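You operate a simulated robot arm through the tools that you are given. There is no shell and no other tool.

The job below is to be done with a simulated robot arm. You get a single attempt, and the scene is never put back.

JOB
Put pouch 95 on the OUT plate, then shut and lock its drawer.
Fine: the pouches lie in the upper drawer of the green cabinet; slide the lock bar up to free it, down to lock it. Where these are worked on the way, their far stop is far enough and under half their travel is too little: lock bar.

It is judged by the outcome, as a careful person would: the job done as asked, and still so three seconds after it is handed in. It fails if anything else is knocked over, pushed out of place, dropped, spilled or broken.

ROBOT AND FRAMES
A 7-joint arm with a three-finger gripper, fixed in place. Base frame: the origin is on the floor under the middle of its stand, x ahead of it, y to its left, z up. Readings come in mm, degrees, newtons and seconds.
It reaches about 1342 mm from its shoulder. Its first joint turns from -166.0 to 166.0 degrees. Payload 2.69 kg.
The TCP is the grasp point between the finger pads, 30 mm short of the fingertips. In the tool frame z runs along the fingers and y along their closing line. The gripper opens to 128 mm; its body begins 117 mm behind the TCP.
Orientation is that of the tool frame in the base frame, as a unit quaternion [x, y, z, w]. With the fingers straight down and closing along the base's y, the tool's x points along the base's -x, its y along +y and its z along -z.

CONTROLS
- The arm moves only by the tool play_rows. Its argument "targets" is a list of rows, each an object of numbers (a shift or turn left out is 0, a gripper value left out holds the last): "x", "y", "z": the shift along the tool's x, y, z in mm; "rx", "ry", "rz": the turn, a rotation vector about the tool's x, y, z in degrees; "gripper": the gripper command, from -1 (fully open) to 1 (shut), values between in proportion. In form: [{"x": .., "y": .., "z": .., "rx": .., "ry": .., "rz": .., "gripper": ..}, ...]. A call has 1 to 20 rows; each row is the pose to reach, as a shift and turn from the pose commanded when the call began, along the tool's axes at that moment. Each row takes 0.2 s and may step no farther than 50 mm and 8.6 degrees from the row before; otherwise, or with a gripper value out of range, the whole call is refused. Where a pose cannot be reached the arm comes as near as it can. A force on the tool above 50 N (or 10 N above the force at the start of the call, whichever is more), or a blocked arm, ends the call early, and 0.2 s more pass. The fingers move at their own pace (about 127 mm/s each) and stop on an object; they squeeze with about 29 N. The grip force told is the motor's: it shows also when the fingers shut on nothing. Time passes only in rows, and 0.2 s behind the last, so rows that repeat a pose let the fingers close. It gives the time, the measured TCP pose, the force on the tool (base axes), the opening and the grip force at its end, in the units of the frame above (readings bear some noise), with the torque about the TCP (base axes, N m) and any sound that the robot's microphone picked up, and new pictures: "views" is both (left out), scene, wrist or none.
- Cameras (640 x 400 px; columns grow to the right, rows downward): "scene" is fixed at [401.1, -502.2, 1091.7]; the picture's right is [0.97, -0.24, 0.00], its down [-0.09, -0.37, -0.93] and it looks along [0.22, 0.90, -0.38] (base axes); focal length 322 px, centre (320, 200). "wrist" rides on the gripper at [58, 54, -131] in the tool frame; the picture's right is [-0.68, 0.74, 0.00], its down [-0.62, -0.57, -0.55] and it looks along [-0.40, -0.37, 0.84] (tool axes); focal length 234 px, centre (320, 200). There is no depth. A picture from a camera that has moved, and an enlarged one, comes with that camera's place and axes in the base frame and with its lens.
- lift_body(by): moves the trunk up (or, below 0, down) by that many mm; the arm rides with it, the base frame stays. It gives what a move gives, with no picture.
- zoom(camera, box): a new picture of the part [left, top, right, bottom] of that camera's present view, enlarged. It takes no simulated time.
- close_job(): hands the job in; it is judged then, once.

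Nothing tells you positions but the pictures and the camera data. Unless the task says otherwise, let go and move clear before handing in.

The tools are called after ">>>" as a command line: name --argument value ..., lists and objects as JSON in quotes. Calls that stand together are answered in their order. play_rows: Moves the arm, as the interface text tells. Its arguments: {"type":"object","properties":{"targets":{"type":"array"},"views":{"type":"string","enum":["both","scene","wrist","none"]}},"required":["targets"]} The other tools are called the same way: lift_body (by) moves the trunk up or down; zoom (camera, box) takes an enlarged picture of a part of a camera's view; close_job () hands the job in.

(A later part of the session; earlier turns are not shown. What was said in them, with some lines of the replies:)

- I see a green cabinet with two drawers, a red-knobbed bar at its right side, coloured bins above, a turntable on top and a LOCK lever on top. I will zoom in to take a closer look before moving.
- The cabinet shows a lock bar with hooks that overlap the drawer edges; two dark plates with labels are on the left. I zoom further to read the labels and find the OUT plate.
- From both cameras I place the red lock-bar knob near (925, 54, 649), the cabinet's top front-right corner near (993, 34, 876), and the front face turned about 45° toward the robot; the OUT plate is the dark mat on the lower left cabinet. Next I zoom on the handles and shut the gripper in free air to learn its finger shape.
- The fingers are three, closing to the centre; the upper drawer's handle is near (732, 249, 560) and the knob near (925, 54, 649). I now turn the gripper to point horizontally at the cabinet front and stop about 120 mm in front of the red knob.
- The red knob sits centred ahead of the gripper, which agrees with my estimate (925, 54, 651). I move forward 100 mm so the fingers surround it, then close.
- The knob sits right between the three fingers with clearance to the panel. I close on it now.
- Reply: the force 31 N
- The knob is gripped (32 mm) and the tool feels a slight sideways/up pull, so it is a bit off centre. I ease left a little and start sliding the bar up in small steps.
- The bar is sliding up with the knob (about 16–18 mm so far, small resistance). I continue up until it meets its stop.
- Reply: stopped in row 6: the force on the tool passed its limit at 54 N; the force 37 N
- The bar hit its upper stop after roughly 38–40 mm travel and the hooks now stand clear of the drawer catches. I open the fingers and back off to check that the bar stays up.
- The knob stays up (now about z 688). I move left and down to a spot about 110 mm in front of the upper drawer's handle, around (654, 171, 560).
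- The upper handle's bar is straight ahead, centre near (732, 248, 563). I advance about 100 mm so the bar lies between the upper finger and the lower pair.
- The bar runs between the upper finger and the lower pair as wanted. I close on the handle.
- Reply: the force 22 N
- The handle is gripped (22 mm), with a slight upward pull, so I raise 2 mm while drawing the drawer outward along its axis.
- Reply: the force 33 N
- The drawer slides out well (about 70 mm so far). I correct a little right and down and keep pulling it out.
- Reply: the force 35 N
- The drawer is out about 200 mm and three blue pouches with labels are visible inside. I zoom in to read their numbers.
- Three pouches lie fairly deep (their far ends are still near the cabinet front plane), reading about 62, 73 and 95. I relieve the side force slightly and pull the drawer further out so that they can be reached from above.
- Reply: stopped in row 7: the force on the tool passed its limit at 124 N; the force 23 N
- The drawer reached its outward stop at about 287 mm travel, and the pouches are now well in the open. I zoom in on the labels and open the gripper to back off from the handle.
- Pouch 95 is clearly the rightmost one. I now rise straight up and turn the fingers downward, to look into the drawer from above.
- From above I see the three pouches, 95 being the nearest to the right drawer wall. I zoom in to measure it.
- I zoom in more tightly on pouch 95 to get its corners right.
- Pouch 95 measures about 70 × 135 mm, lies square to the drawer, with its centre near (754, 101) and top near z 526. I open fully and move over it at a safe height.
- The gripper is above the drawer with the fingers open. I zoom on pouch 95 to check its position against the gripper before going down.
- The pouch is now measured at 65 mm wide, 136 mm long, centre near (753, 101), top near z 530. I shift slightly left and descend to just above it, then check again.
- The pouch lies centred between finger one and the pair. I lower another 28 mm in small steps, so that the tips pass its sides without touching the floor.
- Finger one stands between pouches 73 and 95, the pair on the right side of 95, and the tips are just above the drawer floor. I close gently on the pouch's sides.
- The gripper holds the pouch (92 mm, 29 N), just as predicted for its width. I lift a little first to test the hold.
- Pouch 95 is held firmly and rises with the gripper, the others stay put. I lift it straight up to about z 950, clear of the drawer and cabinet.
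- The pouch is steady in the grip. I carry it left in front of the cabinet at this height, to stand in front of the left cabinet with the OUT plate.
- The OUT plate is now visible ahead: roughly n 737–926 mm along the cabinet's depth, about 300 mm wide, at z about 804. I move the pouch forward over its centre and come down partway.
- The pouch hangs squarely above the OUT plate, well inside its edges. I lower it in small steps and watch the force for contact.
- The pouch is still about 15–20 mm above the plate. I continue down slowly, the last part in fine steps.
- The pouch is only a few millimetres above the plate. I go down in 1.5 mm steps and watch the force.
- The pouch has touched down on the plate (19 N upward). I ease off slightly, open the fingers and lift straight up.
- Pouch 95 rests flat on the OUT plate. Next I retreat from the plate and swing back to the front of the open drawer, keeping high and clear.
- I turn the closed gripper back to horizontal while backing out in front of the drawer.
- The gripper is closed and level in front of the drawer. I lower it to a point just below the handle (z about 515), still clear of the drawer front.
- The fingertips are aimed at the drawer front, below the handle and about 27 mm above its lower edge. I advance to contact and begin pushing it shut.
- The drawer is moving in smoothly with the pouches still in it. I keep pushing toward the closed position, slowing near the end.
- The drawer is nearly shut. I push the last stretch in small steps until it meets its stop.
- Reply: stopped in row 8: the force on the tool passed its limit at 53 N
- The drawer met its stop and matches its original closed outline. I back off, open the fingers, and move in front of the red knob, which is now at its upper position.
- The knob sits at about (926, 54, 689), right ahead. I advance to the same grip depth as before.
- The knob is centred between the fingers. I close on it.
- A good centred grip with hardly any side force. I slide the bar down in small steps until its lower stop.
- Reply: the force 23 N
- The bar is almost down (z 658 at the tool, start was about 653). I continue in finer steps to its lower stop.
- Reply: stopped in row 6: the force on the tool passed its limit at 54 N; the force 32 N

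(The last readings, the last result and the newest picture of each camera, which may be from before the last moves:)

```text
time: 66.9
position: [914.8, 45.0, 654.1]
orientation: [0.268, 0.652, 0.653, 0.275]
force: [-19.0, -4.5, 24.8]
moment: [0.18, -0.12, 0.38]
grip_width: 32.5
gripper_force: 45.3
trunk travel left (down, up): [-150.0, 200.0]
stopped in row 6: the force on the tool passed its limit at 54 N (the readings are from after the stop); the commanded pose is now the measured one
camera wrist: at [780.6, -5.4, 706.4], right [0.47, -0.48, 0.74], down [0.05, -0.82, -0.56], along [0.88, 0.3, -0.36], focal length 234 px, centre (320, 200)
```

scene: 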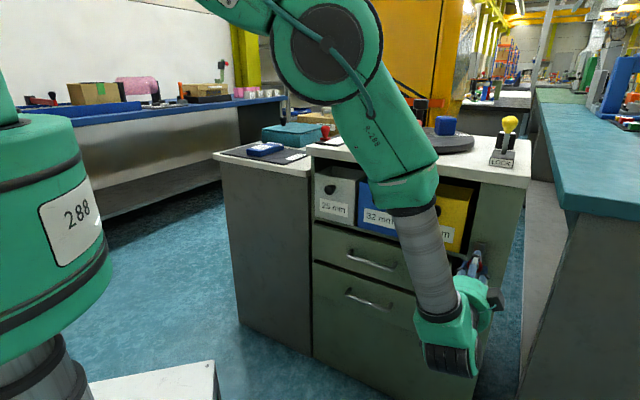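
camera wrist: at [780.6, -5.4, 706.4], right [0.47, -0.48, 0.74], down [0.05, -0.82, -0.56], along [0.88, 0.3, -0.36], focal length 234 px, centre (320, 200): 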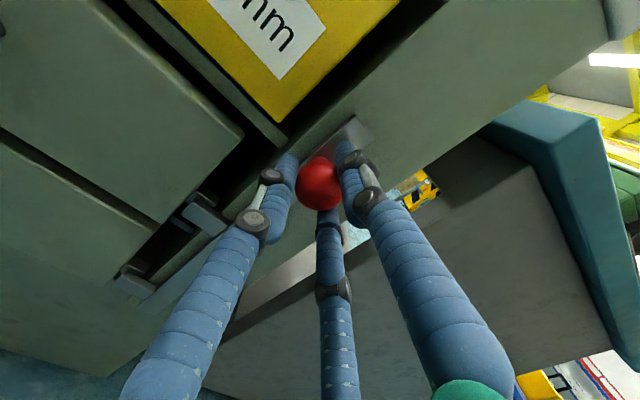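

The bar met its lower stop at the same height where I first gripped it. I open the fingers and back away to verify.

>>> play_rows --targets '[{"gripper": -0.3}, {"gripper": -0.3}, {"gripper": -0.3}, {"z": -30}, {"z": -70}, {"z": -110}, {"z": -130}]' --views "both"

>>> zoom --camera "scene" --box '[430, 230, 500, 360]'

```text
time: 68.5
position: [821.1, -46.0, 650.3]
orientation: [0.27, 0.653, 0.653, 0.273]
force: [-0.1, -0.4, 0.6]
moment: [-0.02, 0.0, -0.01]
grip_width: 83.3
gripper_force: 0.0
trunk travel left (down, up): [-150.0, 200.0]
camera wrist: at [687.6, -96.4, 702.6], right [0.48, -0.48, 0.74], down [0.05, -0.82, -0.56], along [0.88, 0.3, -0.37], focal length 234 px, centre (320, 200)
```

scene: 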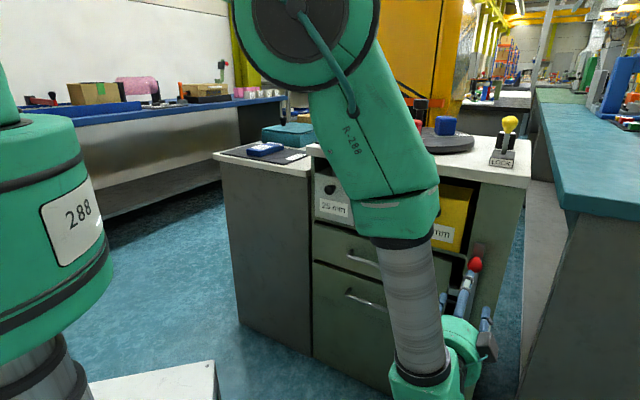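
wrist: 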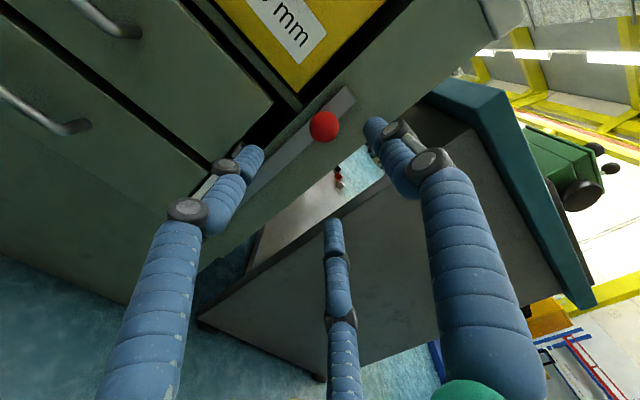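

```text
3.08 times, centred on (465, 295) of scene
camera zoom: at [401.1, -502.2, 1091.7], right [0.97, -0.24, 0.0], down [-0.09, -0.37, -0.93], along [0.22, 0.9, -0.38], focal length 991 px, centre (-126, -92)
```

zoom: 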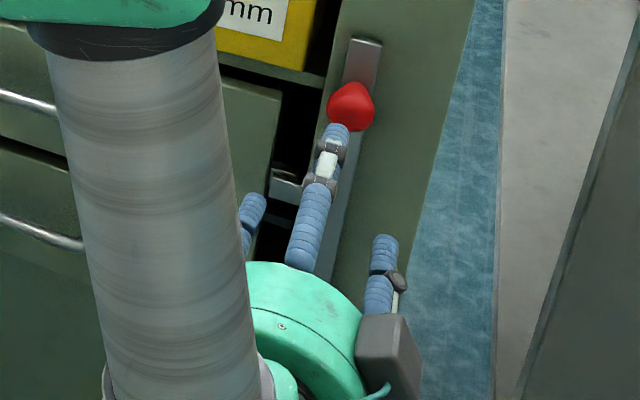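

The knob is exactly where it was when locked. I move the arm up and away for a clear final look at everything.

>>> play_rows --targets '[{"y": 20, "z": -30}, {"y": 55, "z": -60}, {"y": 95, "z": -85}, {"y": 135, "z": -100}, {"y": 175, "z": -100}, {"y": 215, "z": -100}, {"y": 255, "z": -100}, {"y": 295, "z": -100}, {"y": 335, "z": -100}, {"y": 370, "z": -100}]' --views "both"

>>> zoom --camera "scene" --box '[300, 220, 520, 360]'

>>> zoom --camera "scene" --box '[210, 100, 540, 260]'

```text
time: 70.7
position: [750.6, -113.9, 1021.1]
orientation: [0.27, 0.654, 0.652, 0.272]
force: [0.2, -0.2, 0.1]
moment: [-0.01, -0.03, -0.04]
grip_width: 83.2
gripper_force: 0.0
trunk travel left (down, up): [-150.0, 200.0]
camera wrist: at [616.4, -165.7, 1073.8], right [0.48, -0.48, 0.74], down [0.05, -0.82, -0.56], along [0.88, 0.3, -0.37], focal length 234 px, centre (320, 200)
```

scene: 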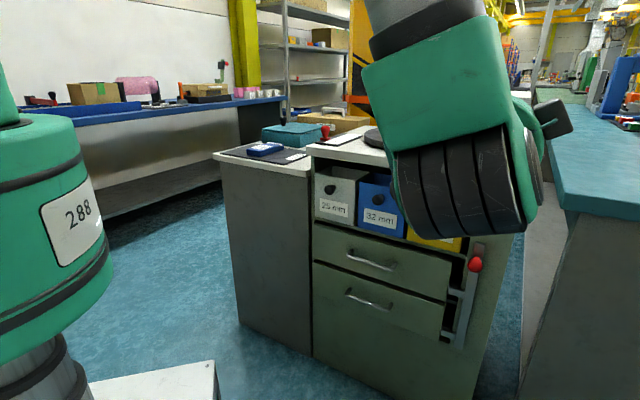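
wrist: 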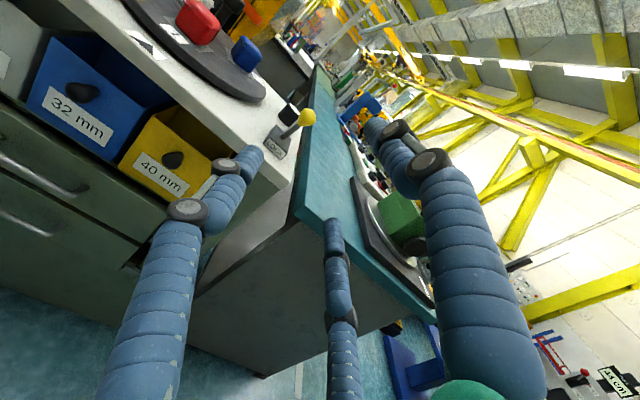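

```text
2.86 times, centred on (410, 290) of scene
camera zoom: at [401.1, -502.2, 1091.7], right [0.97, -0.24, 0.0], down [-0.09, -0.37, -0.93], along [0.22, 0.9, -0.38], focal length 921 px, centre (63, -57)
```

zoom: 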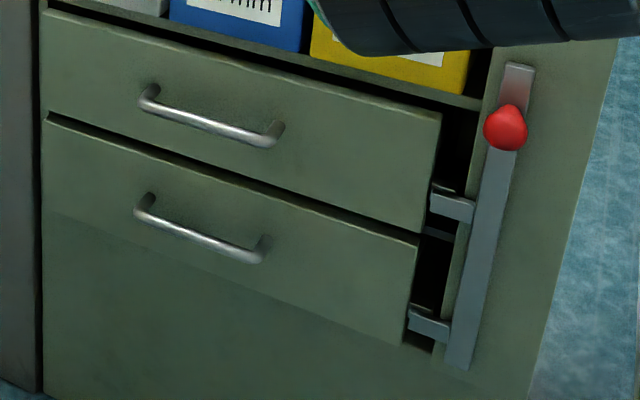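

```text
1.94 times, centred on (375, 180) of scene
camera zoom: at [401.1, -502.2, 1091.7], right [0.97, -0.24, 0.0], down [-0.09, -0.37, -0.93], along [0.22, 0.9, -0.38], focal length 625 px, centre (213, 239)
```

zoom: 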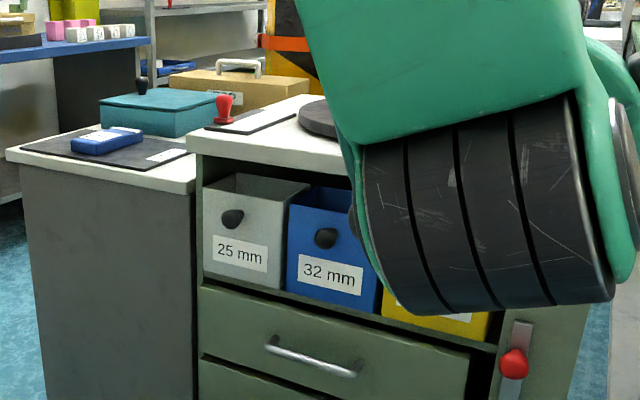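

The picture matches the starting one: the drawer is flush, the hooks are over the catches and the lock bar is down. Pouch 95 lies on the OUT plate, nothing else I can see has moved, and the gripper is open and clear, so I hand in the job.

>>> close_job

```text
The job is handed in.
```

Pouch 95 is lying flat on the OUT plate, and the upper drawer is shut and locked. I've handed the job in; the tool only confirmed that it was received, not a verdict.

- **Drawer:** I pushed it to its stop, and its outline matches the starting picture.
- **Lock bar:** I slid it to its far stop both ways. The red knob is back exactly where it was when locked, with the hooks over the drawer catches.
- **Other items:** Pouches 62 and 73 stayed in the drawer. I saw nothing else knocked or moved, but in the last picture the arm hid most of the turntable top.

The gripper is open and clear of the cabinet.
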